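You operate a simulated robot arm through the tools that you are given. There is no shell and no other tool. Be economical: measure what you need, move in short steps, check, and stop when the job is done.

Carry out the task below with a simulated two-armed robot. There is one attempt and no reset: what you move stays moved.

JOB
Switch the meter switch on. Close the trays cupboard door. Switch the switch of the small switch box on. Close the jugs cupboard door. Put the spanner from the bench edge beside the balance on the top of the pump table. Put the jug on the bench edge beside the balance away on the top of the steel table. Switch the balance switch on. Pick up the wide mesh filter from the top shelf of the store cart with one hand, pass it to the other hand and put it on the upper shelf of the near open bay. Open the steel drawer. Do these in any order. Set down upright: jug, filter.

It is judged by the outcome, as a careful person would: the job done as asked, and still so three seconds after it is handed in. It fails if anything else is knocked over, pushed out of place, dropped, spilled or broken.

ROBOT AND FRAMES
Two 7-joint arms with two-finger grippers on one trunk, on a base that drives. Base frame: it is fixed to the floor where the robot stands at the start and does not move with it; the origin is under the middle of the robot, x ahead of it, y to its left, z up; the surface under the hand at the start is at about z = 90. Units: cm, rad, N and s.
The left shoulder is at the start at [6, 12.3, 92], the right one opposite. With the tool pointing down near the work surface each hand reaches from about 34 to 80 cm from the robot's upright axis, wherever it stands, measured 20 degrees to its own side. Places, roughly: balance switch [-40, -370, 100]; filter [225, -200, 75]; jug [-25, -325, 100]; jugs cupboard door [-40, -260, 40]; meter switch [50, -10, 100]; spanner (19x9x3 cm) [-20, -290, 90]; steel drawer [180, 230, 70]; switch of the small switch box [-110, -160, 100]; top of the pump table [-190, 150, 90]; top of the steel table [-190, 50, 80]; trays cupboard door [-10, -100, 40]; upper shelf of the near open bay [30, -160, 40]. Payload 1.47 kg a hand.
The TCP of each hand is the grasp point between the finger pads, 1.6 cm short of the fingertips. In the tool frame z runs along the fingers and y along their closing line. The gripper opens to 8.7 cm. The gripper's body begins 5.5 cm behind the TCP.
Orientation is that of the tool frame in the base frame, as [roll, pitch, yaw] about the fixed x, y, z axes, in that order (R = Rz(yaw) Ry(pitch) Rx(roll)). With the fingers straight down and closing along the base's y, the tool's x points along the base's -x, its y along +y and its z along -z.

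CONTROLS
- The arms move only by the tool nudge_tool. It takes "left_plan", "right_plan" or both (then of equal length, played together; a hand with none holds still); each is a list of rows, each a list of 7 numbers: the closure in counts, from 0 (fully open) to 255 (shut), then the shift along the tool's x, y, z in cm, then the turn, a rotation vector about the tool's x, y, z in rad. In form: [[gripper, tx, ty, tz, rx, ry, rz], ...]. A call has 1 to 10 rows; each row is the pose to reach, as a shift and turn from the pose commanded when the call began, along the tool's axes at that moment. Each row takes 0.2 s and may step no farther than 5 cm and 0.15 rad from the row before; otherwise, or with a gripper value out of range, the whole call is refused. Where a pose cannot be reached the arm comes as near as it can. A force on the tool above 40 N (or 10 N above the force at the start of the call, whichever is more), or a blocked arm, ends the call early, and 0.2 s more pass. The fingers move at their own pace (about 15.3 cm/s each) and stop on an object; they squeeze with about 27 N. The grip force told is the motor's: it shows also when the fingers shut on nothing. Time passes only in rows, and 0.2 s behind the last, so rows that repeat a pose let the fingers close. The reply holds the time, the measured pose of the TCP, the force on the tool along the base axes, the opening and the grip force, in the units named above and with some noise, with the torque about the TCP (base axes, N m) and any sound that the robot's microphone picked up, and new pictures: "show" is both (left out), scene, wrist or none (wrist: the cameras of the hands that moved).
- Cameras (640 x 400 px; columns grow to the right, rows downward): "scene" is now at [7.16, -6.18, 148.95]; the picture's right is [-0.73, -0.68, 0.00], its down [-0.42, 0.45, -0.79] and it looks along [0.54, -0.58, -0.61] (base axes); focal length 214 px, centre (320, 200). "left" rides on the left gripper at [7.3, -1.2, -9] in its tool frame; the picture's right is [0.16, 0.99, 0.00], its down [-0.72, 0.12, -0.68] and it looks along [-0.67, 0.11, 0.73] (tool axes); focal length 247 px, centre (320, 200). "right" rides on the right gripper at [7.3, 1.2, -9] in its tool frame; the picture's right is [-0.16, 0.99, 0.00], its down [-0.72, -0.12, -0.68] and it looks along [-0.67, -0.11, 0.73] (tool axes); focal length 247 px, centre (320, 200). There is no depth. A picture from a camera that has moved, and an enlarged one, comes with that camera's place and axes in the base frame and with its lens.
- lift_body(by): slides the trunk up (or, below 0, down) by that many cm; the arms and the scene camera ride with it, the base frame stays. It gives what a move gives, with no picture.
- base_move(legs): drives the robot by 1 to 6 legs, each [ahead, left, turn to the left] in cm, cm and rad, along the robot's own axes; the way and the turn of a leg run together, so that a leg with both is an arc; at most 150 cm and 3.142 rad a leg. The arms and the cameras ride along, it lands a little off, and it stops where it bumps. It gives what a move gives, and a new picture of the scene camera.
- head_to(pan, tilt): turns the head with the scene camera to pan (to the left, within 2.094 rad either way) and tilt (down, from -0.506 to 1.204), counted from straight ahead of the robot. It gives what a move gives, and a new picture of the scene camera.
- inspect(camera, box): a new picture of the part [left, top, right, bottom] of that camera's present view, enlarged. It takes no simulated time.
- close_job(): hands the job in; it is judged then, once.

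Work in short steps. Places have to be worked out from the pictures, the camera data and where the tool is seen: move nearer, look again, correct. Check each grasp and each placing, and mend what went wrong. You have 196 turns and 260 pictures in all, those below and enlarged ones among them. Open the grippers and draw the arms clear of the work before you hand the job in, unless the task says otherwise; then end with one line.

The tools are called after "Request:" as a command line: name --argument value ..., lists and objects as JSON in quotes. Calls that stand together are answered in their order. nudge_tool: Moves the arms, as the interface text tells. Its arguments: {"type":"object","properties":{"left_plan":{"type":"array","items":{"type":"array","items":{"type":"number"}}},"right_plan":{"type":"array","items":{"type":"array","items":{"type":"number"}}},"show":{"type":"string","enum":["both","scene","wrist","none"]}},"required":[]} The other tools are called the same way: lift_body (by) slides the trunk up or down; base_move (legs) drives the base; head_to (pan, tilt) turns the head that bears the scene camera; inspect (camera, box) takes an enlarged picture of a part of a camera's view; close_job () hands the job in.

At the start:

```text
time_s: 0.0
left_tcp_pos: [46.53, -1.18, 131.63]
left_ee_rot: [3.141, 0.001, -3.141]
left_wrist_force: [-0.8, -0.3, 0.4]
left_torque: [-0.03, -0.01, -0.03]
left_width: 8.71
left_grasp_force: 0.1
right_tcp_pos: [31.97, -37.51, 121.81]
right_ee_rot: [3.141, 0.002, 3.141]
right_wrist_force: [-0.3, -0.5, -0.6]
right_torque: [-0.04, 0.0, -0.01]
right_width: 8.69
right_grasp_force: 0.2
trunk travel left (down, up): [-7.5, 15.5]
robot x, y, heading: [0.07, 0.05, 0.001]
head pan, tilt: [-0.824, 0.66]
```

scene: 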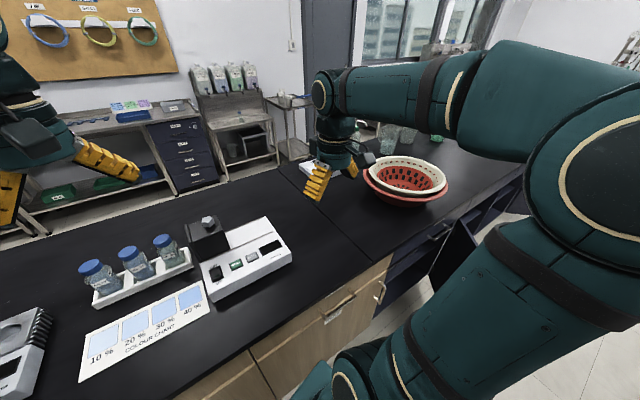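
right: 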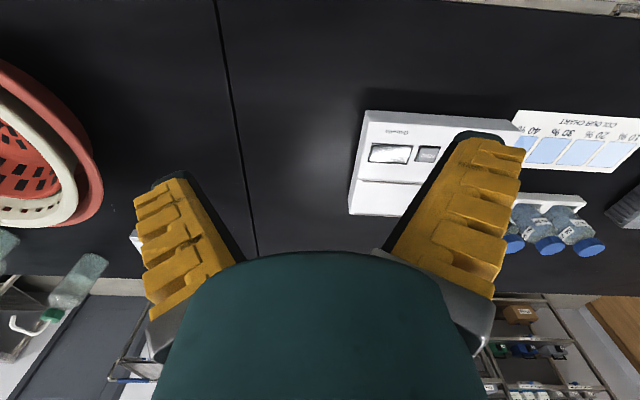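
left: 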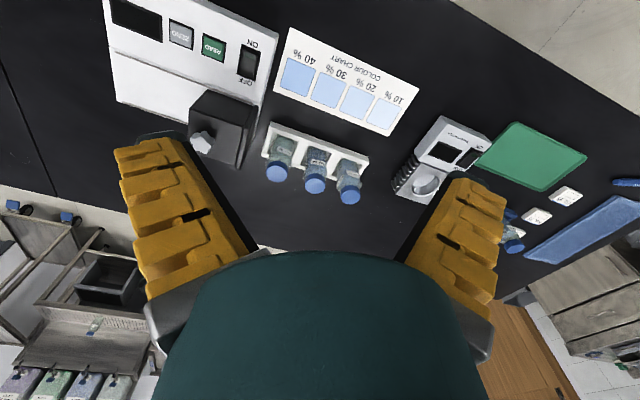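

The meter with its ON/OFF rocker is in the left hand's view. I enlarge it to locate the switch.

Request:
inspect --camera "left" --box '[100, 0, 300, 125]'

Request:
inspect --camera "scene" --box '[170, 200, 330, 300]'

```text
3.20 times, centred on (200, 62) of left
camera zoom: at [39.12, -2.2, 140.68], right [-0.16, 0.99, 0.0], down [0.72, 0.12, 0.68], along [0.67, 0.11, -0.73], focal length 790 px, centre (704, 640)
```

zoom: 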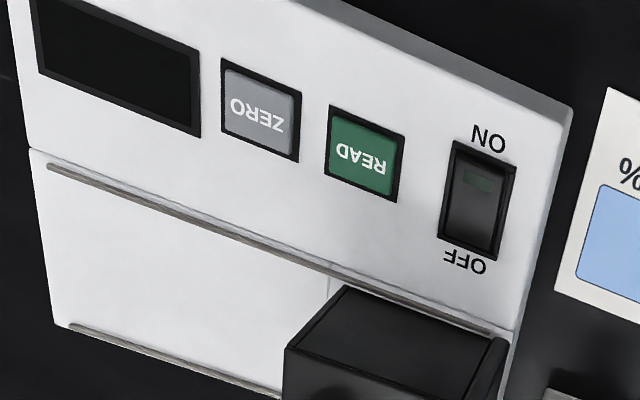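

```text
4.00 times, centred on (250, 250) of scene
camera zoom: at [7.16, -6.18, 148.95], right [-0.73, -0.68, 0.0], down [-0.42, 0.45, -0.79], along [0.54, -0.58, -0.61], focal length 858 px, centre (600, 0)
```

zoom: 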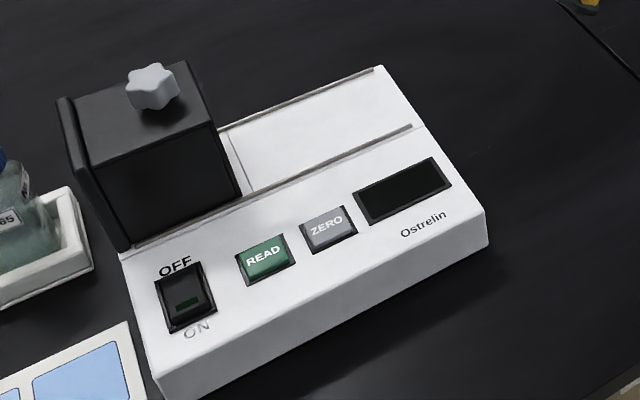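

Triangulating gives the meter's rocker centre at about [51.8, -11.9, 96], with its ON half toward the robot at about x 50.5. I bring the left hand, shut and slightly tilted, above it.

Request:
nudge_tool --left_plan '[[255, -0.4, -1.5, 4, 0, 0.035, 0], [255, -0.8, -3, 8, 0, 0.07, 0], [255, -1.2, -4.5, 12, 0, 0.11, 0], [255, -1.6, -6, 16, 0, 0.15, 0], [255, -2, -7.5, 20, 0, 0.18, 0], [255, -2.4, -9, 24, 0, 0.22, 0], [255, -2.7, -10.5, 28, 0, 0.25, 0], [255, -2.7, -10.5, 28, 0, 0.25, 0]]'

```text
time_s: 1.8
left_tcp_pos: [48.82, -11.77, 103.89]
left_ee_rot: [-3.142, -0.25, 3.141]
left_wrist_force: [0.7, -0.3, 0.4]
left_torque: [0.01, 0.01, -0.02]
left_width: 0.0
left_grasp_force: 26.9
right_tcp_pos: [31.91, -37.57, 121.86]
right_ee_rot: [-3.141, 0.002, 3.14]
right_wrist_force: [0.0, 0.0, 0.8]
right_torque: [-0.03, -0.02, -0.02]
right_width: 8.7
right_grasp_force: 0.0
trunk travel left (down, up): [-7.5, 15.5]
robot x, y, heading: [0.4, 0.05, -0.001]
head pan, tilt: [-0.824, 0.66]
camera scene: at [7.12, -6.14, 148.96], right [-0.73, -0.68, 0.0], down [-0.42, 0.45, -0.79], along [0.54, -0.58, -0.61], focal length 214 px, centre (320, 200)
camera left: at [43.96, -12.94, 114.38], right [-0.15, 0.99, 0.04], down [0.87, 0.12, 0.48], along [0.47, 0.11, -0.88], focal length 247 px, centre (320, 200)
```

scene: 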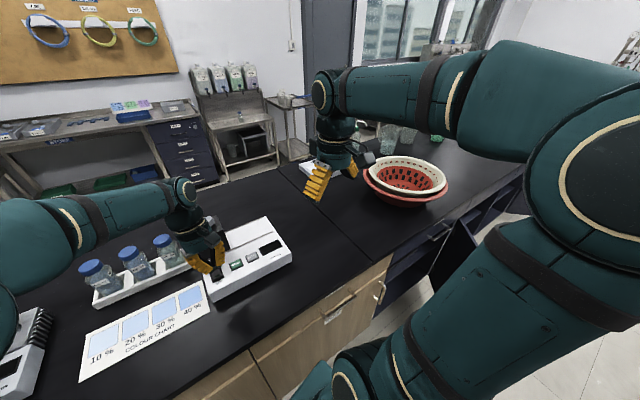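
left: 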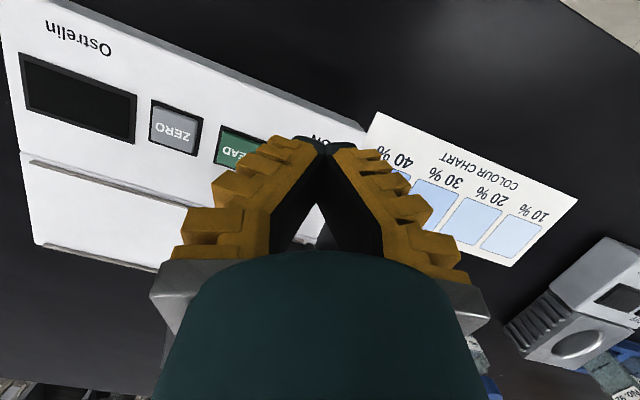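

The shut tips hang beside the ON label. I enlarge the scene view to check where they will land.

Request:
inspect --camera "scene" --box '[170, 200, 330, 300]'

Request:
inspect --camera "left" --box '[220, 90, 420, 215]'

```text
4.00 times, centred on (250, 250) of scene
camera zoom: at [7.12, -6.14, 148.96], right [-0.73, -0.68, 0.0], down [-0.42, 0.45, -0.79], along [0.54, -0.58, -0.61], focal length 858 px, centre (600, 0)
```

zoom: 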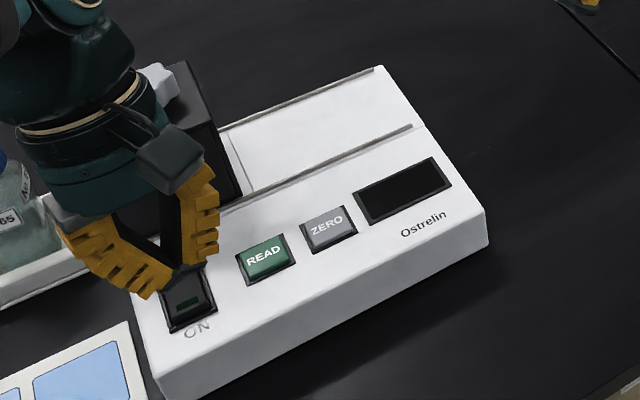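

```text
3.20 times, centred on (320, 152) of left
camera zoom: at [43.96, -12.94, 114.38], right [-0.15, 0.99, 0.04], down [0.87, 0.12, 0.48], along [0.47, 0.11, -0.88], focal length 790 px, centre (320, 352)
```

zoom: 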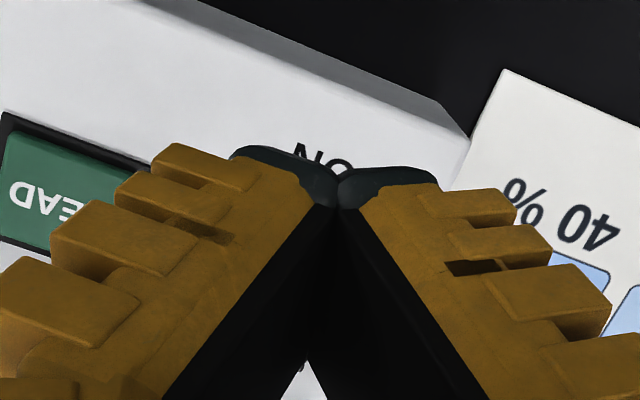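

The ON label sits at about x 48.9, y -11.4, so the ON half is where I reckoned. I press straight down in small steps.

Request:
nudge_tool --left_plan '[[255, -1.15, 0, 2.9, 0, 0, 0], [255, -1.65, 0, 4.8, 0, 0, 0], [255, -1.8, 0, 5.4, 0, 0, 0], [255, -1.9, 0, 5.8, 0, 0, 0], [255, -2.0, 0, 6.2, 0, 0, 0], [255, -2.1, 0, 6.6, 0, 0, 0], [255, -2.2, 0, 7.0, 0, 0, 0]]' --show "scene"

```text
time_s: 3.3
left_tcp_pos: [49.52, -11.71, 97.18]
left_ee_rot: [-3.134, -0.244, 3.141]
left_wrist_force: [-7.9, 5.8, 18.4]
left_torque: [-0.02, -0.02, 0.15]
left_width: 0.59
left_grasp_force: 28.1
right_tcp_pos: [31.8, -37.39, 121.91]
right_ee_rot: [3.141, 0.001, -3.14]
right_wrist_force: [-1.1, 0.0, -0.6]
right_torque: [0.01, 0.01, -0.01]
right_width: 8.71
right_grasp_force: 0.0
trunk travel left (down, up): [-7.5, 15.5]
robot x, y, heading: [0.26, -0.06, -0.004]
head pan, tilt: [-0.824, 0.66]
heard: click
stopped in row 7 (left hand): the force on the tool passed its limit at 44 N (the readings are from after the stop); the commanded pose is now the measured one
camera scene: at [6.98, -6.08, 148.97], right [-0.73, -0.68, 0.0], down [-0.42, 0.45, -0.79], along [0.54, -0.58, -0.61], focal length 214 px, centre (320, 200)
```

scene: 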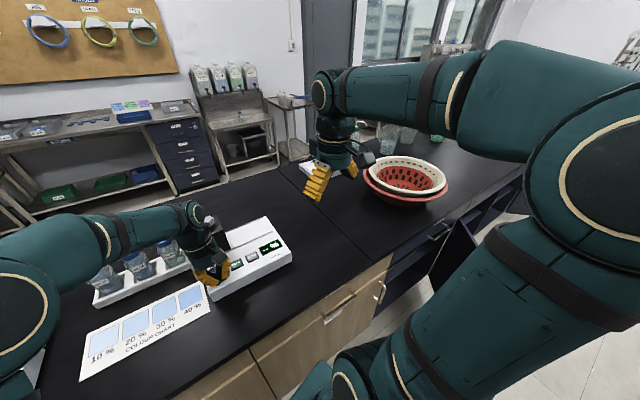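

A click was heard and the display lit up, so the meter is on. I raise the left hand, undoing the tilt and drawing it back.

Request:
nudge_tool --left_plan '[[255, 1.0, 0, -3.9, 0, 0, 0], [255, 2.2, 0, -8.7, 0, -0.05, 0], [255, 4.0, 1, -13, 0, -0.1, 0], [255, 6.5, 3, -17, 0, -0.15, 0], [255, 9, 5, -20, 0, -0.2, 0], [100, 12, 7, -22, 0, -0.25, 0], [0, 15, 10, -23, 0, -0.25, 0], [0, 16, 13, -24, 0, -0.25, 0]]' --show "none"

Request:
head_to --pan -1.6 --tilt 0.45

Request:
head_to --pan -0.9 --tilt 0.3

```text
refused: row 4 steps farther than a row can; nothing moved
```

```text
time_s: 4.4
left_tcp_pos: [49.52, -11.78, 97.16]
left_ee_rot: [-3.135, -0.242, -3.141]
left_wrist_force: [-5.9, 2.7, 29.7]
left_torque: [-0.05, -0.12, 0.12]
left_width: 0.61
left_grasp_force: 28.0
right_tcp_pos: [31.8, -37.42, 121.92]
right_ee_rot: [-3.139, 0.004, 3.141]
right_wrist_force: [0.5, 0.1, 0.0]
right_torque: [-0.03, -0.04, 0.0]
right_width: 8.68
right_grasp_force: 0.1
trunk travel left (down, up): [-7.5, 15.5]
robot x, y, heading: [0.15, 0.2, -0.001]
head pan, tilt: [-1.6, 0.45]
camera scene: at [0.73, -8.93, 150.84], right [-1.0, 0.03, 0.0], down [0.01, 0.43, -0.9], along [-0.02, -0.9, -0.43], focal length 214 px, centre (320, 200)
```

scene: 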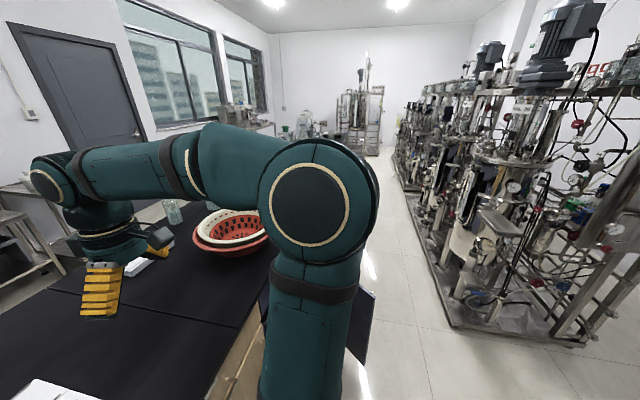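

```text
time_s: 5.5
left_tcp_pos: [49.47, -11.96, 97.27]
left_ee_rot: [-3.133, -0.241, -3.142]
left_wrist_force: [-3.0, 0.2, 33.8]
left_torque: [-0.17, -0.23, 0.15]
left_width: 0.6
left_grasp_force: 28.7
right_tcp_pos: [31.77, -37.49, 122.0]
right_ee_rot: [-3.14, 0.005, 3.14]
right_wrist_force: [0.6, 0.1, -0.5]
right_torque: [0.01, 0.0, -0.02]
right_width: 8.68
right_grasp_force: 0.0
trunk travel left (down, up): [-7.5, 15.5]
robot x, y, heading: [0.05, 0.26, 0.003]
head pan, tilt: [-0.901, 0.3]
camera scene: at [6.78, -7.08, 152.25], right [-0.78, -0.62, 0.0], down [-0.18, 0.23, -0.96], along [0.59, -0.75, -0.29], focal length 214 px, centre (320, 200)
```

scene: 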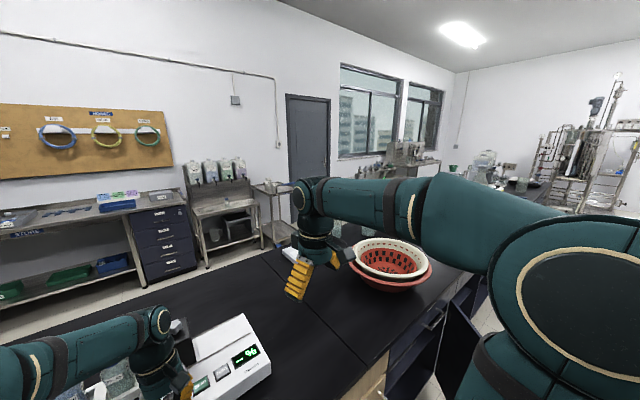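

That retreat was refused for one step that was too long. I send it again with shorter steps.

Request:
nudge_tool --left_plan '[[255, 0.7, 0, -2.9, 0, 0, 0], [255, 1.7, 0, -6.7, 0, 0, 0], [255, 2.9, 0, -11.3, 0, -0.04, 0], [255, 4.0, 0, -15.7, 0, -0.08, 0], [255, 6, 1.5, -19, 0, -0.12, 0], [200, 8.5, 3.5, -22, 0, -0.16, 0], [100, 11, 5.5, -24, 0, -0.2, 0], [0, 14, 8, -25, 0, -0.24, 0], [0, 17, 11, -26, 0, -0.24, 0], [0, 17, 11, -26, 0, -0.24, 0]]' --show "none"

Request:
head_to --pan -1.9 --tilt 0.6

Request:
head_to --pan 0.6 --tilt 0.4

```text
time_s: 7.7
left_tcp_pos: [39.7, -0.93, 126.22]
left_ee_rot: [-3.139, -0.005, -3.14]
left_wrist_force: [0.3, 0.0, -0.4]
left_torque: [0.0, 0.04, -0.01]
left_width: 8.69
left_grasp_force: 0.2
right_tcp_pos: [32.02, -37.62, 121.77]
right_ee_rot: [-3.141, -0.001, -3.141]
right_wrist_force: [0.3, 0.1, -0.2]
right_torque: [0.03, 0.01, 0.0]
right_width: 8.68
right_grasp_force: 0.0
trunk travel left (down, up): [-7.5, 15.5]
robot x, y, heading: [0.27, 0.36, -0.005]
head pan, tilt: [-0.901, 0.3]
```

```text
time_s: 9.0
left_tcp_pos: [39.68, -0.9, 126.3]
left_ee_rot: [-3.136, -0.005, -3.137]
left_wrist_force: [0.3, 0.2, 0.4]
left_torque: [0.01, 0.02, 0.0]
left_width: 8.73
left_grasp_force: 0.1
right_tcp_pos: [31.9, -37.65, 121.74]
right_ee_rot: [3.141, 0.001, -3.141]
right_wrist_force: [0.0, -0.5, 0.3]
right_torque: [0.04, 0.01, 0.0]
right_width: 8.73
right_grasp_force: 0.0
trunk travel left (down, up): [-7.5, 15.5]
robot x, y, heading: [-0.16, -0.01, 0.001]
head pan, tilt: [-1.901, 0.6]
camera scene: at [-1.57, -8.2, 149.47], right [-0.95, 0.32, 0.0], down [0.18, 0.53, -0.83], along [-0.27, -0.78, -0.56], focal length 214 px, centre (320, 200)
```

scene: 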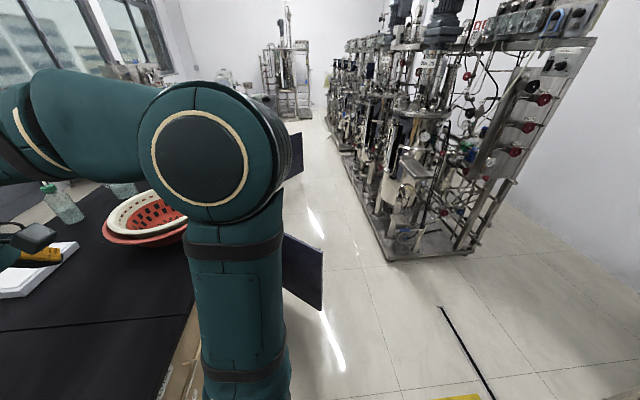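

```text
time_s: 11.2
left_tcp_pos: [39.7, -0.78, 126.38]
left_ee_rot: [-3.137, -0.005, -3.139]
left_wrist_force: [0.5, 0.4, -1.4]
left_torque: [0.05, 0.0, -0.01]
left_width: 8.7
left_grasp_force: 0.0
right_tcp_pos: [32.01, -37.5, 121.77]
right_ee_rot: [-3.141, 0.002, -3.14]
right_wrist_force: [-0.8, -0.2, -0.5]
right_torque: [-0.01, 0.02, -0.02]
right_width: 8.73
right_grasp_force: 0.0
trunk travel left (down, up): [-7.5, 15.5]
robot x, y, heading: [-0.08, 0.07, -0.001]
head pan, tilt: [0.6, 0.4]
camera scene: at [8.93, 5.4, 151.29], right [0.56, -0.83, 0.0], down [-0.32, -0.22, -0.92], along [0.76, 0.52, -0.39], focal length 214 px, centre (320, 200)
```

scene: 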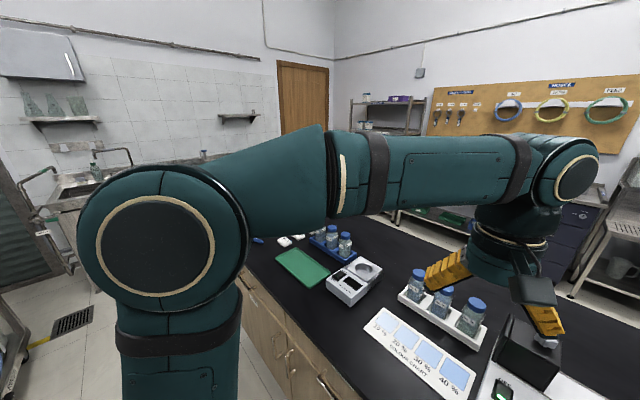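

From the pictures, the bench runs along roughly (-0.15, -0.99), with two open doors further along. I back away from the bench and turn toward the doors.

Request:
head_to --pan -0.3 --tilt 0.6

Request:
base_move --legs '[[-40, 0, 0], [0, 0, -0.8]]'

```text
time_s: 12.4
left_tcp_pos: [39.73, -1.0, 126.29]
left_ee_rot: [-3.136, -0.003, -3.141]
left_wrist_force: [0.4, -0.8, -0.1]
left_torque: [-0.02, -0.01, 0.01]
left_width: 8.7
left_grasp_force: 0.0
right_tcp_pos: [31.92, -37.52, 121.78]
right_ee_rot: [3.141, 0.001, 3.14]
right_wrist_force: [-0.1, -0.3, -0.7]
right_torque: [0.03, 0.03, -0.01]
right_width: 8.71
right_grasp_force: 0.0
trunk travel left (down, up): [-7.5, 15.5]
robot x, y, heading: [-0.17, -0.02, -0.005]
head pan, tilt: [-0.3, 0.6]
camera scene: at [9.73, -2.43, 149.47], right [-0.29, -0.96, 0.0], down [-0.54, 0.17, -0.83], along [0.79, -0.24, -0.56], focal length 214 px, centre (320, 200)
```

scene: 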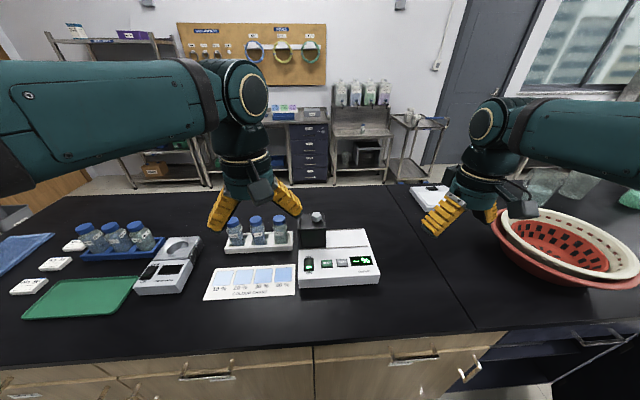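

```text
time_s: 17.0
left_tcp_pos: [-11.86, -28.15, 126.34]
left_ee_rot: [-3.136, -0.006, 2.378]
left_wrist_force: [-0.4, 0.6, -0.5]
left_torque: [-0.02, 0.0, 0.02]
left_width: 8.69
left_grasp_force: 0.1
right_tcp_pos: [-42.68, -49.48, 121.67]
right_ee_rot: [-3.141, 0.002, 2.377]
right_wrist_force: [0.4, -0.7, 0.3]
right_torque: [-0.01, 0.0, -0.01]
right_width: 8.67
right_grasp_force: 0.1
trunk travel left (down, up): [-7.5, 15.5]
robot x, y, heading: [-39.94, 0.12, -0.764]
head pan, tilt: [-0.3, 0.6]
camera scene: at [-34.48, -8.42, 149.47], right [-0.87, -0.48, 0.0], down [-0.27, 0.49, -0.83], along [0.4, -0.72, -0.56], focal length 214 px, centre (320, 200)
```

scene: 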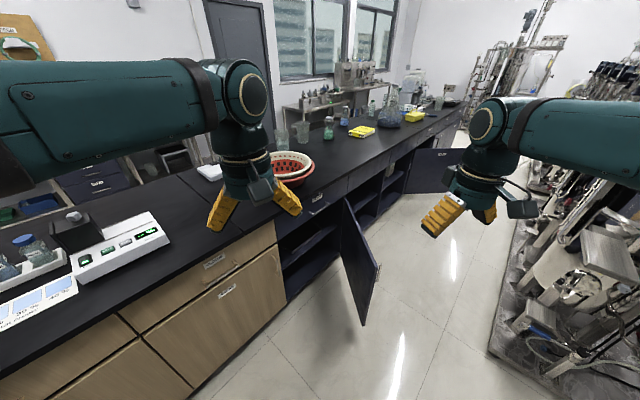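

Now both open doors and the bay show well. I enlarge the relevant regions.

Request:
inspect --camera "scene" --box '[260, 180, 420, 340]'

Request:
inspect --camera "scene" --box '[270, 80, 480, 211]'

```text
2.50 times, centred on (340, 260) of scene
camera zoom: at [-34.48, -8.42, 149.47], right [-0.87, -0.48, 0.0], down [-0.27, 0.49, -0.83], along [0.4, -0.72, -0.56], focal length 536 px, centre (270, 50)
```

zoom: 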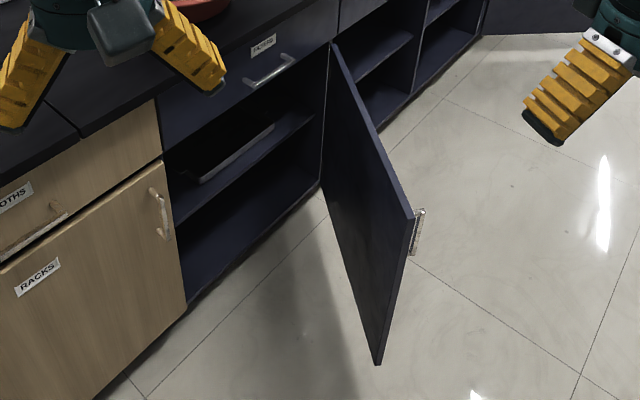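

```text
3.05 times, centred on (375, 146) of scene
camera zoom: at [-34.48, -8.42, 149.47], right [-0.87, -0.48, 0.0], down [-0.27, 0.49, -0.83], along [0.4, -0.72, -0.56], focal length 654 px, centre (152, 366)
```

zoom: 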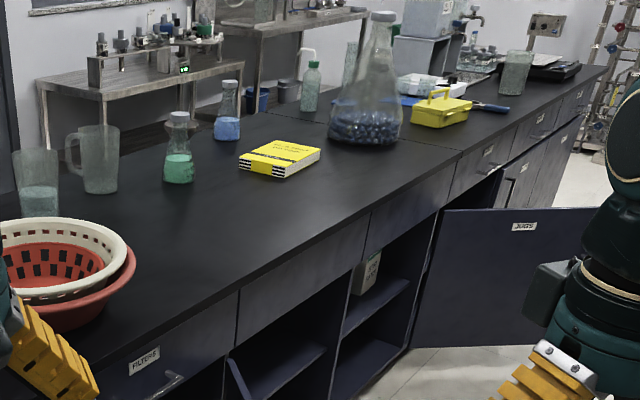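

Working in bench coordinates (front edge line x ≈ 36.5+0.239(y-10), bench facing about -0.235 rad): the trays door hinges on its far side and its free edge stands out about 41 cm. The JUGS door hinges on its near side. I square up to the bench and strafe in front of the trays door, keeping clear of it.

Request:
base_move --legs '[[0, 0, 0.53], [-12, 0, 0], [0, -84, 0]]'

```text
time_s: 27.1
left_tcp_pos: [-32.8, -88.87, 126.21]
left_ee_rot: [-3.138, -0.005, 2.911]
left_wrist_force: [-0.3, -0.5, 0.0]
left_torque: [0.01, 0.02, 0.0]
left_width: 8.68
left_grasp_force: 0.0
right_tcp_pos: [-48.67, -122.76, 121.7]
right_ee_rot: [-3.141, 0.0, 2.91]
right_wrist_force: [-0.2, 0.9, 0.0]
right_torque: [-0.01, 0.0, 0.0]
right_width: 8.69
right_grasp_force: 0.1
trunk travel left (down, up): [-7.5, 15.5]
robot x, y, heading: [-71.06, -78.93, -0.232]
head pan, tilt: [-0.3, 0.6]
camera scene: at [-62.32, -83.44, 149.47], right [-0.51, -0.86, 0.0], down [-0.49, 0.29, -0.83], along [0.71, -0.42, -0.56], focal length 214 px, centre (320, 200)
```

scene: 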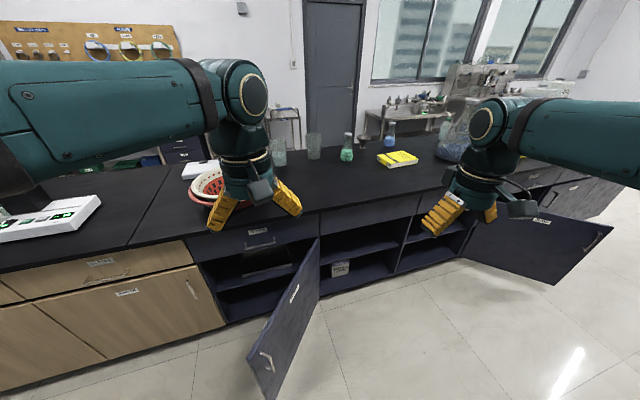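

The door face, hinge and bench line all check out. With the fingers shut and tilted forward, I bring the right hand down toward the outer side of the trays door. The left hand moves out a little.

Request:
nudge_tool --right_plan '[[255, -0.9, 2, 4.2, 0, -0.05, 0], [255, -1.8, 4, 8.4, 0, -0.1, 0], [255, -2.7, 6, 12.6, 0, -0.15, 0], [255, -3.6, 8, 16.8, 0, -0.2, 0], [255, -4.5, 10, 21, 0, -0.25, 0], [255, -5.4, 12, 25.2, 0, -0.3, 0], [255, -6.3, 14, 29.4, 0, -0.35, 0], [255, -7.2, 16, 33.6, 0, -0.4, 0], [255, -8.1, 18, 37.8, 0, -0.45, 0], [255, -9, 20, 42, 0, -0.5, 0]]' --left_plan '[[0, 0, 1, 0, 0, 0, 0], [0, 0, 2, 0, 0, 0, 0], [0, 0, 3, 0, 0, 0, 0], [0, 0, 4, 0, 0, 0, 0], [0, 0, 5, 0, 0, 0, 0], [0, 0, 6, 0, 0, 0, 0], [0, 0, 7, 0, 0, 0, 0], [0, 0, 8, 0, 0, 0, 0], [0, 0, 9, 0, 0, 0, 0], [0, 0, 10, 0, 0, 0, 0]]' --show "scene"

```text
time_s: 29.3
left_tcp_pos: [-30.57, -79.22, 126.25]
left_ee_rot: [-3.138, -0.005, 2.912]
left_wrist_force: [1.0, -0.3, 0.0]
left_torque: [0.02, 0.02, 0.0]
left_width: 8.73
left_grasp_force: 0.1
right_tcp_pos: [-35.23, -105.78, 79.78]
right_ee_rot: [3.14, 0.501, 2.908]
right_wrist_force: [-0.2, -0.1, 0.5]
right_torque: [0.01, 0.01, -0.03]
right_width: 0.0
right_grasp_force: 26.8
right hand out of reach, approached as far as the arm can: row 7, 8, 9
trunk travel left (down, up): [-7.5, 15.5]
robot x, y, heading: [-71.05, -78.53, -0.232]
head pan, tilt: [-0.3, 0.6]
camera scene: at [-62.26, -83.53, 149.46], right [-0.51, -0.86, 0.0], down [-0.49, 0.29, -0.82], along [0.71, -0.42, -0.57], focal length 214 px, centre (320, 200)
```

scene: 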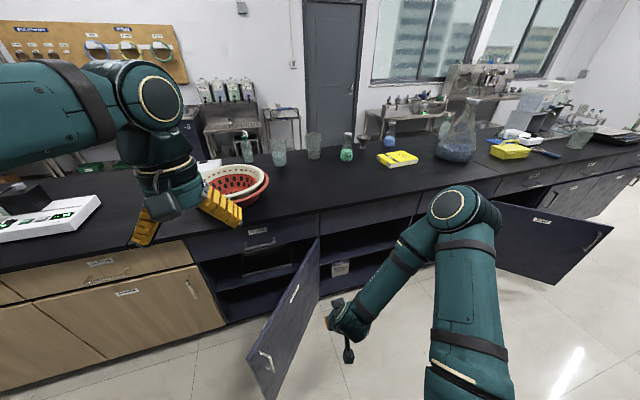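

The right hand is outside the door at about z 80. I lower it to z≈60, still clear of the door face.

Request:
nudge_tool --right_plan '[[255, 1.4, 1.2, 3.8, 0, -0.05, 0], [255, 2.8, 2.4, 7.6, 0, -0.1, 0], [255, 4.2, 3.6, 11.4, 0, -0.15, 0], [255, 5.6, 4.8, 15.2, 0, -0.2, 0], [255, 7, 6, 19, 0, -0.25, 0], [255, 7, 6, 19, 0, -0.25, 0]]' --show "scene"

```text
time_s: 30.9
left_tcp_pos: [-30.57, -79.24, 126.21]
left_ee_rot: [-3.136, -0.005, 2.911]
left_wrist_force: [0.1, 0.7, -0.1]
left_torque: [0.01, 0.0, 0.01]
left_width: 8.69
left_grasp_force: 0.0
right_tcp_pos: [-31.88, -100.12, 58.79]
right_ee_rot: [-3.106, 0.72, 2.834]
right_wrist_force: [0.0, -0.9, 0.2]
right_torque: [-0.02, 0.0, 0.0]
right_width: 0.01
right_grasp_force: 27.0
right hand out of reach, approached as far as the arm can: row 3, 4, 5, 6
trunk travel left (down, up): [-7.5, 15.5]
robot x, y, heading: [-71.42, -78.99, -0.234]
head pan, tilt: [-0.3, 0.6]
stopped in row 6 (right hand): the arm was blocked; the commanded pose is now the measured one
camera scene: at [-62.29, -83.37, 149.47], right [-0.51, -0.86, 0.0], down [-0.49, 0.29, -0.83], along [0.71, -0.42, -0.56], focal length 214 px, centre (320, 200)
```

scene: 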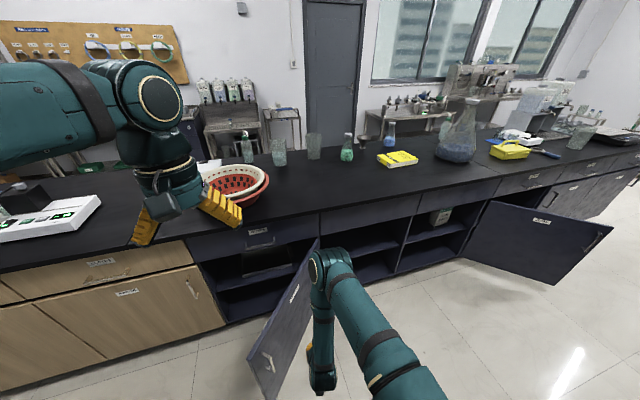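

The hand is 19 cm outside the door face, with its elbow folded forward. I push toward the door by extending the arm, then along the closing arc.

Request:
nudge_tool --right_plan '[[255, -1.9, 3.2, 1.7, 0, 0, 0], [255, -3.8, 6.5, 3.3, 0, 0, 0], [255, -5.6, 9.8, 5, 0, 0, 0], [255, -7.5, 12.5, 6.6, 0, 0, 0], [255, -8.8, 14, 7.8, 0, 0, 0], [255, -10.2, 15.5, 9, 0, 0, 0], [255, -12, 17, 10.5, 0, 0, 0], [255, -13.8, 18.3, 12.1, 0, 0, 0]]' --show "scene"

```text
time_s: 32.7
left_tcp_pos: [-30.5, -79.38, 126.27]
left_ee_rot: [-3.135, -0.004, 2.91]
left_wrist_force: [-0.5, -0.6, 0.4]
left_torque: [0.0, 0.02, -0.01]
left_width: 8.71
left_grasp_force: 0.1
right_tcp_pos: [-8.43, -88.56, 58.4]
right_ee_rot: [-3.107, 0.719, 2.832]
right_wrist_force: [-0.1, -0.5, 0.1]
right_torque: [-0.04, -0.02, 0.02]
right_width: 0.01
right_grasp_force: 27.2
trunk travel left (down, up): [-7.5, 15.5]
robot x, y, heading: [-71.56, -79.1, -0.232]
head pan, tilt: [-0.3, 0.6]
camera scene: at [-62.3, -83.41, 149.47], right [-0.51, -0.86, 0.0], down [-0.49, 0.29, -0.83], along [0.71, -0.42, -0.56], focal length 214 px, centre (320, 200)
```

scene: 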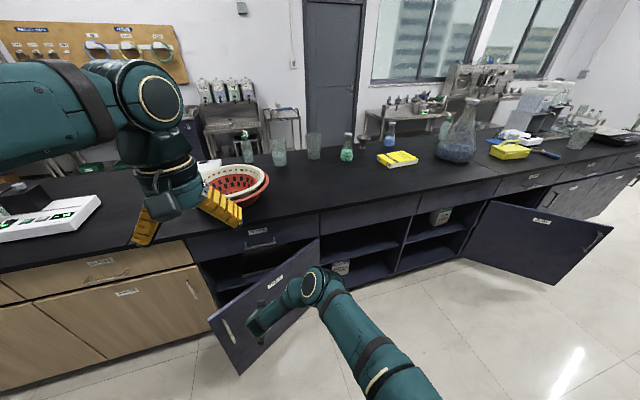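

The door is swinging (about 31° still open) with negligible force. I keep extending along the arc.

Request:
nudge_tool --right_plan '[[255, -2, 1.8, 1.8, 0, 0, 0], [255, -4, 3.5, 3.5, 0, 0, 0], [255, -6, 5, 5.3, 0, 0, 0], [255, -8, 6.4, 7, 0, 0, 0], [255, -10, 7.6, 8.8, 0, 0, 0], [255, -11.5, 8.5, 10.1, 0, 0, 0]]' --show "scene"

```text
time_s: 34.1
left_tcp_pos: [-30.61, -79.33, 126.32]
left_ee_rot: [-3.137, -0.004, 2.911]
left_wrist_force: [-0.1, 1.4, 0.8]
left_torque: [0.0, 0.03, 0.03]
left_width: 8.69
left_grasp_force: 0.0
right_tcp_pos: [2.05, -86.53, 59.74]
right_ee_rot: [-3.109, 0.715, 2.832]
right_wrist_force: [-0.2, 0.8, 0.2]
right_torque: [-0.03, -0.05, 0.01]
right_width: 0.04
right_grasp_force: 27.3
right hand out of reach, approached as far as the arm can: row 4, 5, 6
trunk travel left (down, up): [-7.5, 15.5]
robot x, y, heading: [-70.92, -79.2, -0.23]
head pan, tilt: [-0.3, 0.6]
camera scene: at [-62.34, -83.45, 149.47], right [-0.51, -0.86, 0.0], down [-0.49, 0.29, -0.83], along [0.71, -0.42, -0.56], focal length 214 px, centre (320, 200)
```

scene: 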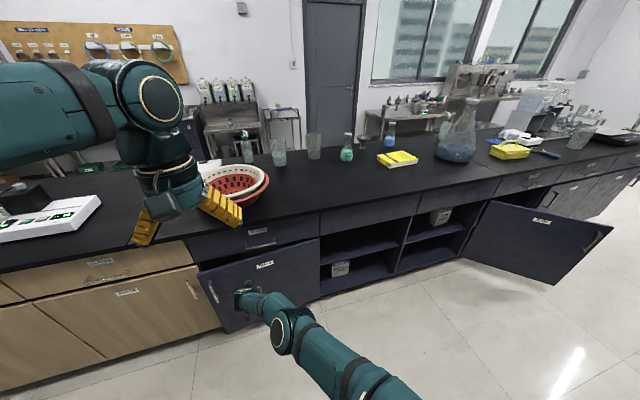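

Only about 10° remains and the arm is extended, so I drive the base forward to push the door home.

Request:
base_move --legs '[[12, 5, 0]]'

```text
time_s: 35.3
left_tcp_pos: [-17.77, -77.35, 126.17]
left_ee_rot: [-3.136, -0.007, 2.909]
left_wrist_force: [0.8, -0.2, 0.4]
left_torque: [-0.01, 0.0, -0.02]
left_width: 8.68
left_grasp_force: 0.0
right_tcp_pos: [14.69, -84.51, 59.68]
right_ee_rot: [-3.106, 0.716, 2.829]
right_wrist_force: [0.7, 0.0, -0.2]
right_torque: [0.0, -0.03, -0.01]
right_width: 0.0
right_grasp_force: 27.2
trunk travel left (down, up): [-7.5, 15.5]
robot x, y, heading: [-58.44, -76.63, -0.237]
head pan, tilt: [-0.3, 0.6]
camera scene: at [-49.46, -81.34, 149.46], right [-0.51, -0.86, 0.0], down [-0.49, 0.29, -0.82], along [0.71, -0.42, -0.57], focal length 214 px, centre (320, 200)
```

scene: 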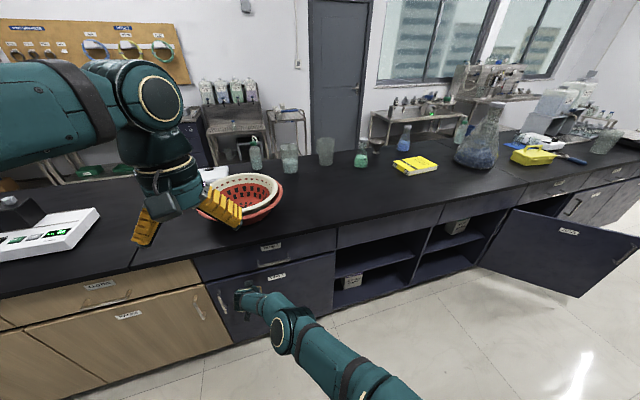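

The door looks nearly shut. I push a few centimetres more until a force shows.

Request:
base_move --legs '[[4, 0, 0]]'

Request:
inspect --camera "scene" --box '[180, 220, 360, 350]'

```text
time_s: 36.2
left_tcp_pos: [-16.23, -77.64, 126.35]
left_ee_rot: [-3.136, -0.004, 2.909]
left_wrist_force: [-0.4, 0.1, 1.0]
left_torque: [-0.04, 0.04, 0.0]
left_width: 8.69
left_grasp_force: 0.0
right_tcp_pos: [16.17, -84.87, 59.69]
right_ee_rot: [-3.097, 0.715, 2.833]
right_wrist_force: [-20.1, -1.0, 15.3]
right_torque: [0.25, -0.42, 0.28]
right_width: 0.0
right_grasp_force: 25.9
trunk travel left (down, up): [-7.5, 15.5]
robot x, y, heading: [-56.76, -76.73, -0.235]
head pan, tilt: [-0.3, 0.6]
stopped in leg 1: the force on the tool passed its limit at 110 N (the readings are from after the stop); the commanded pose is now the measured one
camera scene: at [-48.07, -81.81, 149.49], right [-0.51, -0.86, 0.0], down [-0.48, 0.29, -0.83], along [0.71, -0.42, -0.56], focal length 214 px, centre (320, 200)
```

scene: 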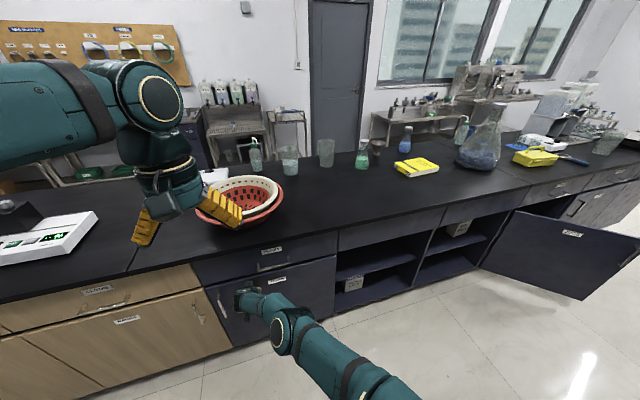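

```text
3.08 times, centred on (270, 285) of scene
camera zoom: at [-48.07, -81.81, 149.49], right [-0.51, -0.86, 0.0], down [-0.48, 0.29, -0.83], along [0.71, -0.42, -0.56], focal length 660 px, centre (474, -62)
```

zoom: 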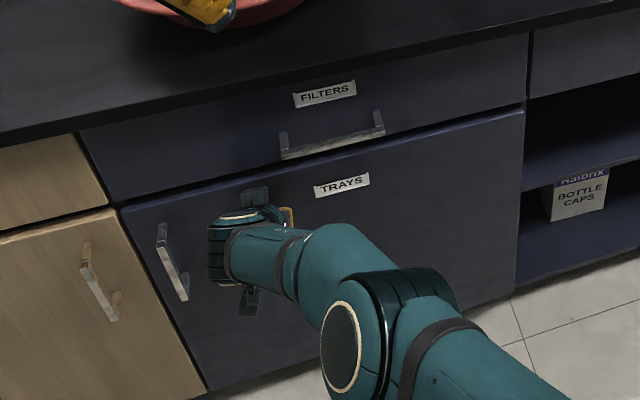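

The trays door is flush. I back off from it, then lift the right hand to a travelling pose.

Request:
base_move --legs '[[-16, 0, 0]]'

Request:
nudge_tool --right_plan '[[255, -1, -1.5, -4.2, 0, 0.07, 0], [255, -2, -3, -8.4, 0, 0.14, 0], [255, -3, -4.5, -12.6, 0, 0.21, 0], [255, -4, -6, -16.8, 0, 0.28, 0], [255, -5, -7.5, -21, 0, 0.35, 0], [255, -6, -9, -25.2, 0, 0.42, 0], [255, -7, -10.5, -29.4, 0, 0.49, 0], [255, -8, -12, -33.6, 0, 0.56, 0], [255, -9, -13.5, -37.8, 0, 0.63, 0], [255, -10, -15, -42, 0, 0.7, 0]]' --show "none"

```text
time_s: 37.6
left_tcp_pos: [-31.61, -74.02, 126.32]
left_ee_rot: [-3.135, -0.003, 2.911]
left_wrist_force: [-0.3, 0.9, 0.1]
left_torque: [-0.02, -0.05, 0.0]
left_width: 8.71
left_grasp_force: 0.1
right_tcp_pos: [0.64, -81.3, 59.65]
right_ee_rot: [-3.097, 0.71, 2.832]
right_wrist_force: [-0.5, -0.3, 1.4]
right_torque: [0.0, -0.01, -0.03]
right_width: 0.01
right_grasp_force: 26.8
trunk travel left (down, up): [-7.5, 15.5]
robot x, y, heading: [-72.1, -73.37, -0.236]
head pan, tilt: [-0.3, 0.6]
camera scene: at [-63.46, -78.06, 149.48], right [-0.51, -0.86, 0.0], down [-0.49, 0.29, -0.83], along [0.71, -0.42, -0.56], focal length 214 px, centre (320, 200)
```

scene: 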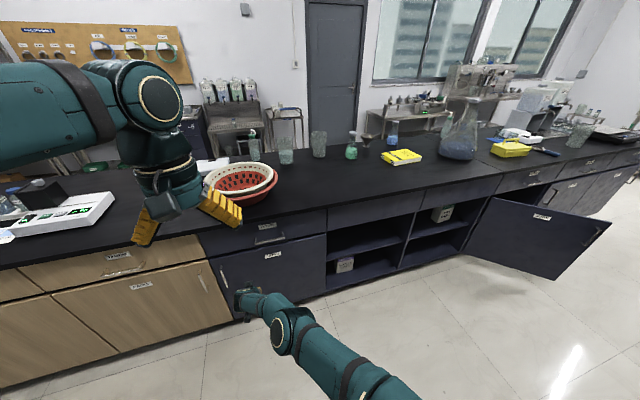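

```text
time_s: 39.8
left_tcp_pos: [-31.6, -74.04, 126.37]
left_ee_rot: [-3.135, -0.004, 2.91]
left_wrist_force: [-0.2, 1.2, -0.5]
left_torque: [0.02, -0.03, 0.02]
left_width: 8.72
left_grasp_force: 0.1
right_tcp_pos: [-22.29, -87.57, 98.35]
right_ee_rot: [-3.109, 0.01, 2.803]
right_wrist_force: [-0.7, 0.4, -0.3]
right_torque: [0.03, 0.0, 0.0]
right_width: 0.01
right_grasp_force: 27.1
trunk travel left (down, up): [-7.5, 15.5]
robot x, y, heading: [-72.43, -73.47, -0.238]
head pan, tilt: [-0.3, 0.6]
```

The door stays shut. I tuck the right hand in and look right toward the skid with the small switch box.

Request:
nudge_tool --right_plan '[[255, 2, -3.3, -2.5, 0, 0, 0], [255, 4, -6.5, -5, 0, 0, 0], [255, 6, -9.8, -7.5, 0, 0, 0], [255, 8, -13, -10, 0, 0, 0], [255, 10, -16.3, -12.5, 0, 0, 0], [255, 12, -19.5, -15, 0, 0, 0], [255, 14, -22.8, -17.5, 0, 0, 0], [255, 16, -26, -20, 0, 0, 0]]' --show "none"

Request:
head_to --pan -1.9 --tilt 0.35

```text
time_s: 41.6
left_tcp_pos: [-31.68, -74.09, 126.29]
left_ee_rot: [-3.137, -0.004, 2.91]
left_wrist_force: [-0.4, 0.0, 0.7]
left_torque: [0.01, 0.01, -0.02]
left_width: 8.71
left_grasp_force: 0.1
right_tcp_pos: [-46.51, -106.38, 118.9]
right_ee_rot: [-3.109, 0.012, 2.804]
right_wrist_force: [-0.2, -0.6, -0.2]
right_torque: [-0.02, 0.01, 0.01]
right_width: 0.01
right_grasp_force: 27.1
trunk travel left (down, up): [-7.5, 15.5]
robot x, y, heading: [-72.42, -73.61, -0.235]
head pan, tilt: [-0.3, 0.6]
```

```text
time_s: 43.3
left_tcp_pos: [-31.52, -74.08, 126.13]
left_ee_rot: [-3.137, -0.006, 2.91]
left_wrist_force: [-0.1, 0.6, -0.4]
left_torque: [-0.03, -0.02, -0.01]
left_width: 8.71
left_grasp_force: 0.0
right_tcp_pos: [-46.17, -106.36, 118.89]
right_ee_rot: [-3.11, 0.014, 2.806]
right_wrist_force: [0.3, 0.2, -0.2]
right_torque: [0.0, 0.01, -0.02]
right_width: 0.04
right_grasp_force: 26.8
trunk travel left (down, up): [-7.5, 15.5]
robot x, y, heading: [-71.84, -73.45, -0.234]
head pan, tilt: [-1.901, 0.351]
camera scene: at [-75.92, -81.45, 151.75], right [-0.84, 0.53, 0.0], down [0.18, 0.29, -0.94], along [-0.5, -0.79, -0.34], focal length 214 px, centre (320, 200)
```

scene: 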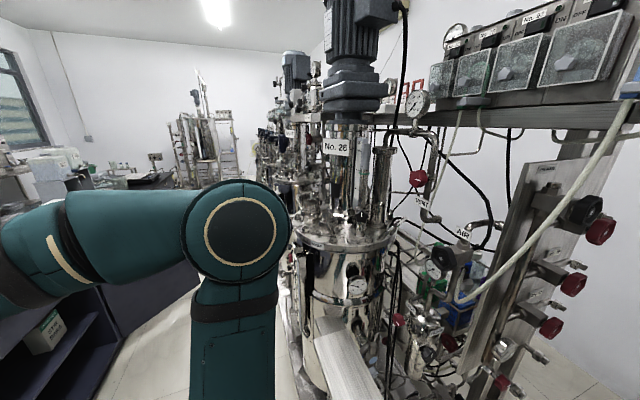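

The switch box itself is hidden behind the arm. I move to the middle of the aisle line and turn to look down the aisle.

Request:
base_move --legs '[[36, 0, 0], [0, 0, -1.571]]'

Request:
head_to --pan -0.35 --tilt 0.45

```text
time_s: 49.4
left_tcp_pos: [-36.29, -122.5, 126.27]
left_ee_rot: [-3.136, -0.005, 1.356]
left_wrist_force: [-0.7, 0.2, 0.2]
left_torque: [0.04, -0.02, -0.01]
left_width: 8.71
left_grasp_force: 0.1
right_tcp_pos: [-68.91, -108.46, 118.86]
right_ee_rot: [-3.108, 0.012, 1.251]
right_wrist_force: [0.1, 0.1, 1.0]
right_torque: [0.0, 0.01, -0.01]
right_width: 0.0
right_grasp_force: 27.0
trunk travel left (down, up): [-7.5, 15.5]
robot x, y, heading: [-36.44, -81.81, -1.786]
head pan, tilt: [-1.901, 0.351]
camera scene: at [-44.36, -77.87, 151.75], right [0.52, 0.85, 0.0], down [0.29, -0.18, -0.94], along [-0.8, 0.49, -0.34], focal length 214 px, centre (320, 200)
```

scene: 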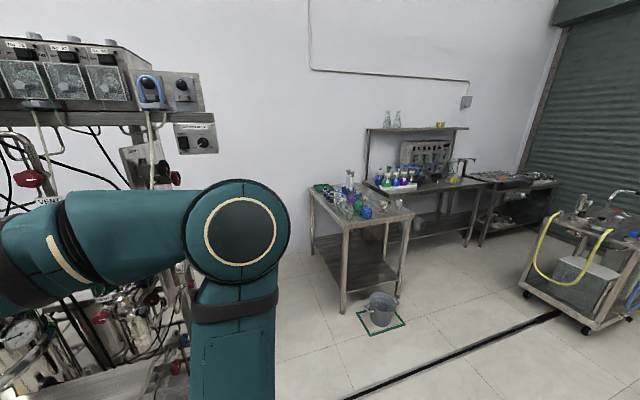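

```text
time_s: 51.1
left_tcp_pos: [-36.28, -122.53, 126.38]
left_ee_rot: [-3.139, -0.005, 1.358]
left_wrist_force: [0.0, 0.0, -0.2]
left_torque: [0.01, 0.02, -0.01]
left_width: 8.73
left_grasp_force: 0.1
right_tcp_pos: [-68.93, -108.55, 118.88]
right_ee_rot: [-3.11, 0.012, 1.25]
right_wrist_force: [0.6, 0.0, 1.2]
right_torque: [0.0, 0.0, 0.02]
right_width: 0.02
right_grasp_force: 27.0
trunk travel left (down, up): [-7.5, 15.5]
robot x, y, heading: [-36.86, -82.13, -1.789]
head pan, tilt: [-0.351, 0.45]
camera scene: at [-41.33, -90.46, 150.83], right [-0.84, 0.54, 0.0], down [0.23, 0.37, -0.9], along [-0.48, -0.76, -0.44], focal length 214 px, centre (320, 200)
```

scene: 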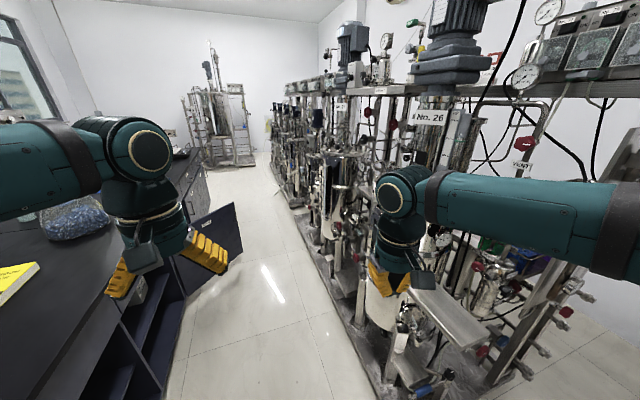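

I enlarge where the small switch box should project, near (360, 208).

Request:
inspect --camera "scene" --box '[290, 120, 450, 260]'

```text
2.86 times, centred on (370, 190) of scene
camera zoom: at [-41.33, -90.46, 150.83], right [-0.84, 0.54, 0.0], down [0.23, 0.37, -0.9], along [-0.48, -0.76, -0.44], focal length 613 px, centre (177, 229)
```

zoom: 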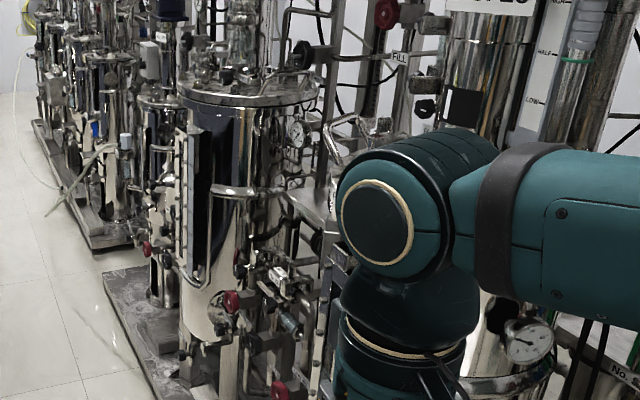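

It is hidden behind the right arm. I drive further down the aisle and look to the right.

Request:
base_move --legs '[[45, 0, -0.02]]'

Request:
head_to --pan -0.75 --tilt 0.5

```text
time_s: 53.8
left_tcp_pos: [-47.04, -166.53, 126.2]
left_ee_rot: [-3.137, -0.006, 1.337]
left_wrist_force: [0.4, 0.0, 0.2]
left_torque: [0.0, 0.01, -0.03]
left_width: 8.7
left_grasp_force: 0.0
right_tcp_pos: [-79.39, -151.95, 118.8]
right_ee_rot: [-3.108, 0.012, 1.232]
right_wrist_force: [1.1, 0.0, -0.5]
right_torque: [-0.02, 0.04, 0.01]
right_width: 0.0
right_grasp_force: 27.1
trunk travel left (down, up): [-7.5, 15.5]
robot x, y, heading: [-46.83, -125.56, -1.801]
head pan, tilt: [-0.351, 0.45]
camera scene: at [-51.56, -134.36, 150.82], right [-0.83, 0.55, 0.0], down [0.24, 0.36, -0.9], along [-0.5, -0.75, -0.44], focal length 214 px, centre (320, 200)
```

scene: 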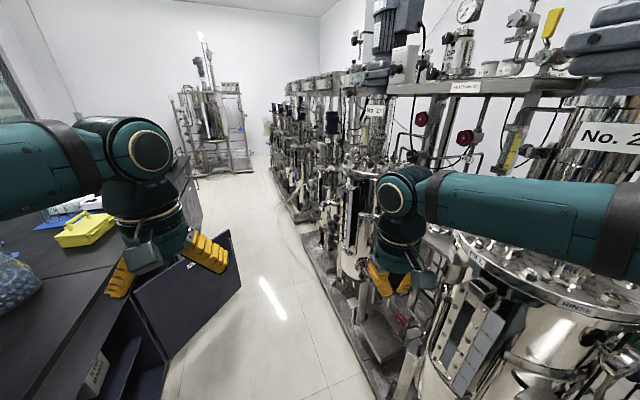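

```text
time_s: 54.6
left_tcp_pos: [-47.03, -166.46, 126.29]
left_ee_rot: [-3.136, -0.006, 1.338]
left_wrist_force: [0.5, 0.2, 0.3]
left_torque: [0.02, 0.01, -0.02]
left_width: 8.69
left_grasp_force: 0.1
right_tcp_pos: [-79.5, -151.78, 118.87]
right_ee_rot: [-3.108, 0.012, 1.234]
right_wrist_force: [0.0, -0.6, 0.5]
right_torque: [-0.01, 0.01, -0.01]
right_width: 0.01
right_grasp_force: 27.4
trunk travel left (down, up): [-7.5, 15.5]
robot x, y, heading: [-46.41, -125.77, -1.802]
head pan, tilt: [-0.75, 0.499]
camera scene: at [-54.05, -131.67, 150.38], right [-0.55, 0.83, 0.0], down [0.4, 0.27, -0.88], along [-0.73, -0.49, -0.48], focal length 214 px, centre (320, 200)
```

scene: 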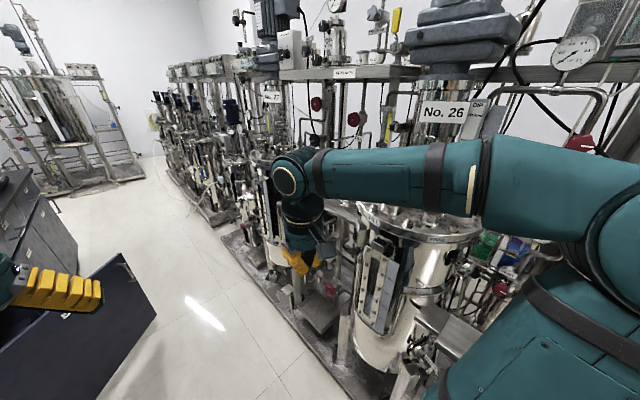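

I enlarge the area below the right arm.

Request:
inspect --camera "scene" --box '[230, 170, 420, 330]'

Request:
inspect --camera "right" --box '[0, 0, 640, 400]'

```text
2.50 times, centred on (325, 250) of scene
camera zoom: at [-54.05, -131.67, 150.38], right [-0.55, 0.83, 0.0], down [0.4, 0.27, -0.88], along [-0.73, -0.49, -0.48], focal length 536 px, centre (308, 75)
```

zoom: 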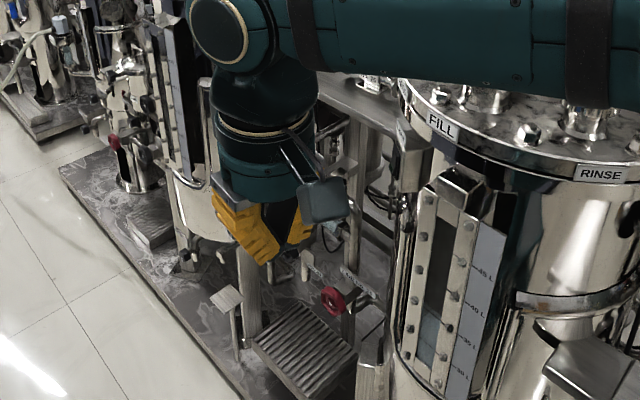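

```text
1.00 times, centred on (320, 200) of right (not enlarged: the box is as wide or as high as the picture)
camera zoom: at [-75.47, -145.48, 127.59], right [0.88, -0.48, -0.03], down [-0.32, -0.64, 0.69], along [-0.35, -0.6, -0.72], focal length 247 px, centre (320, 200)
```

zoom: 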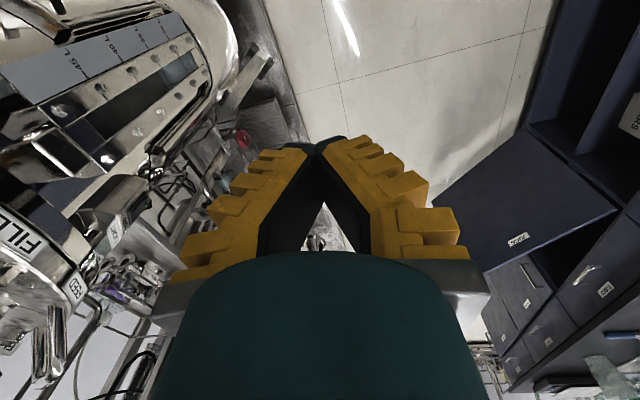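

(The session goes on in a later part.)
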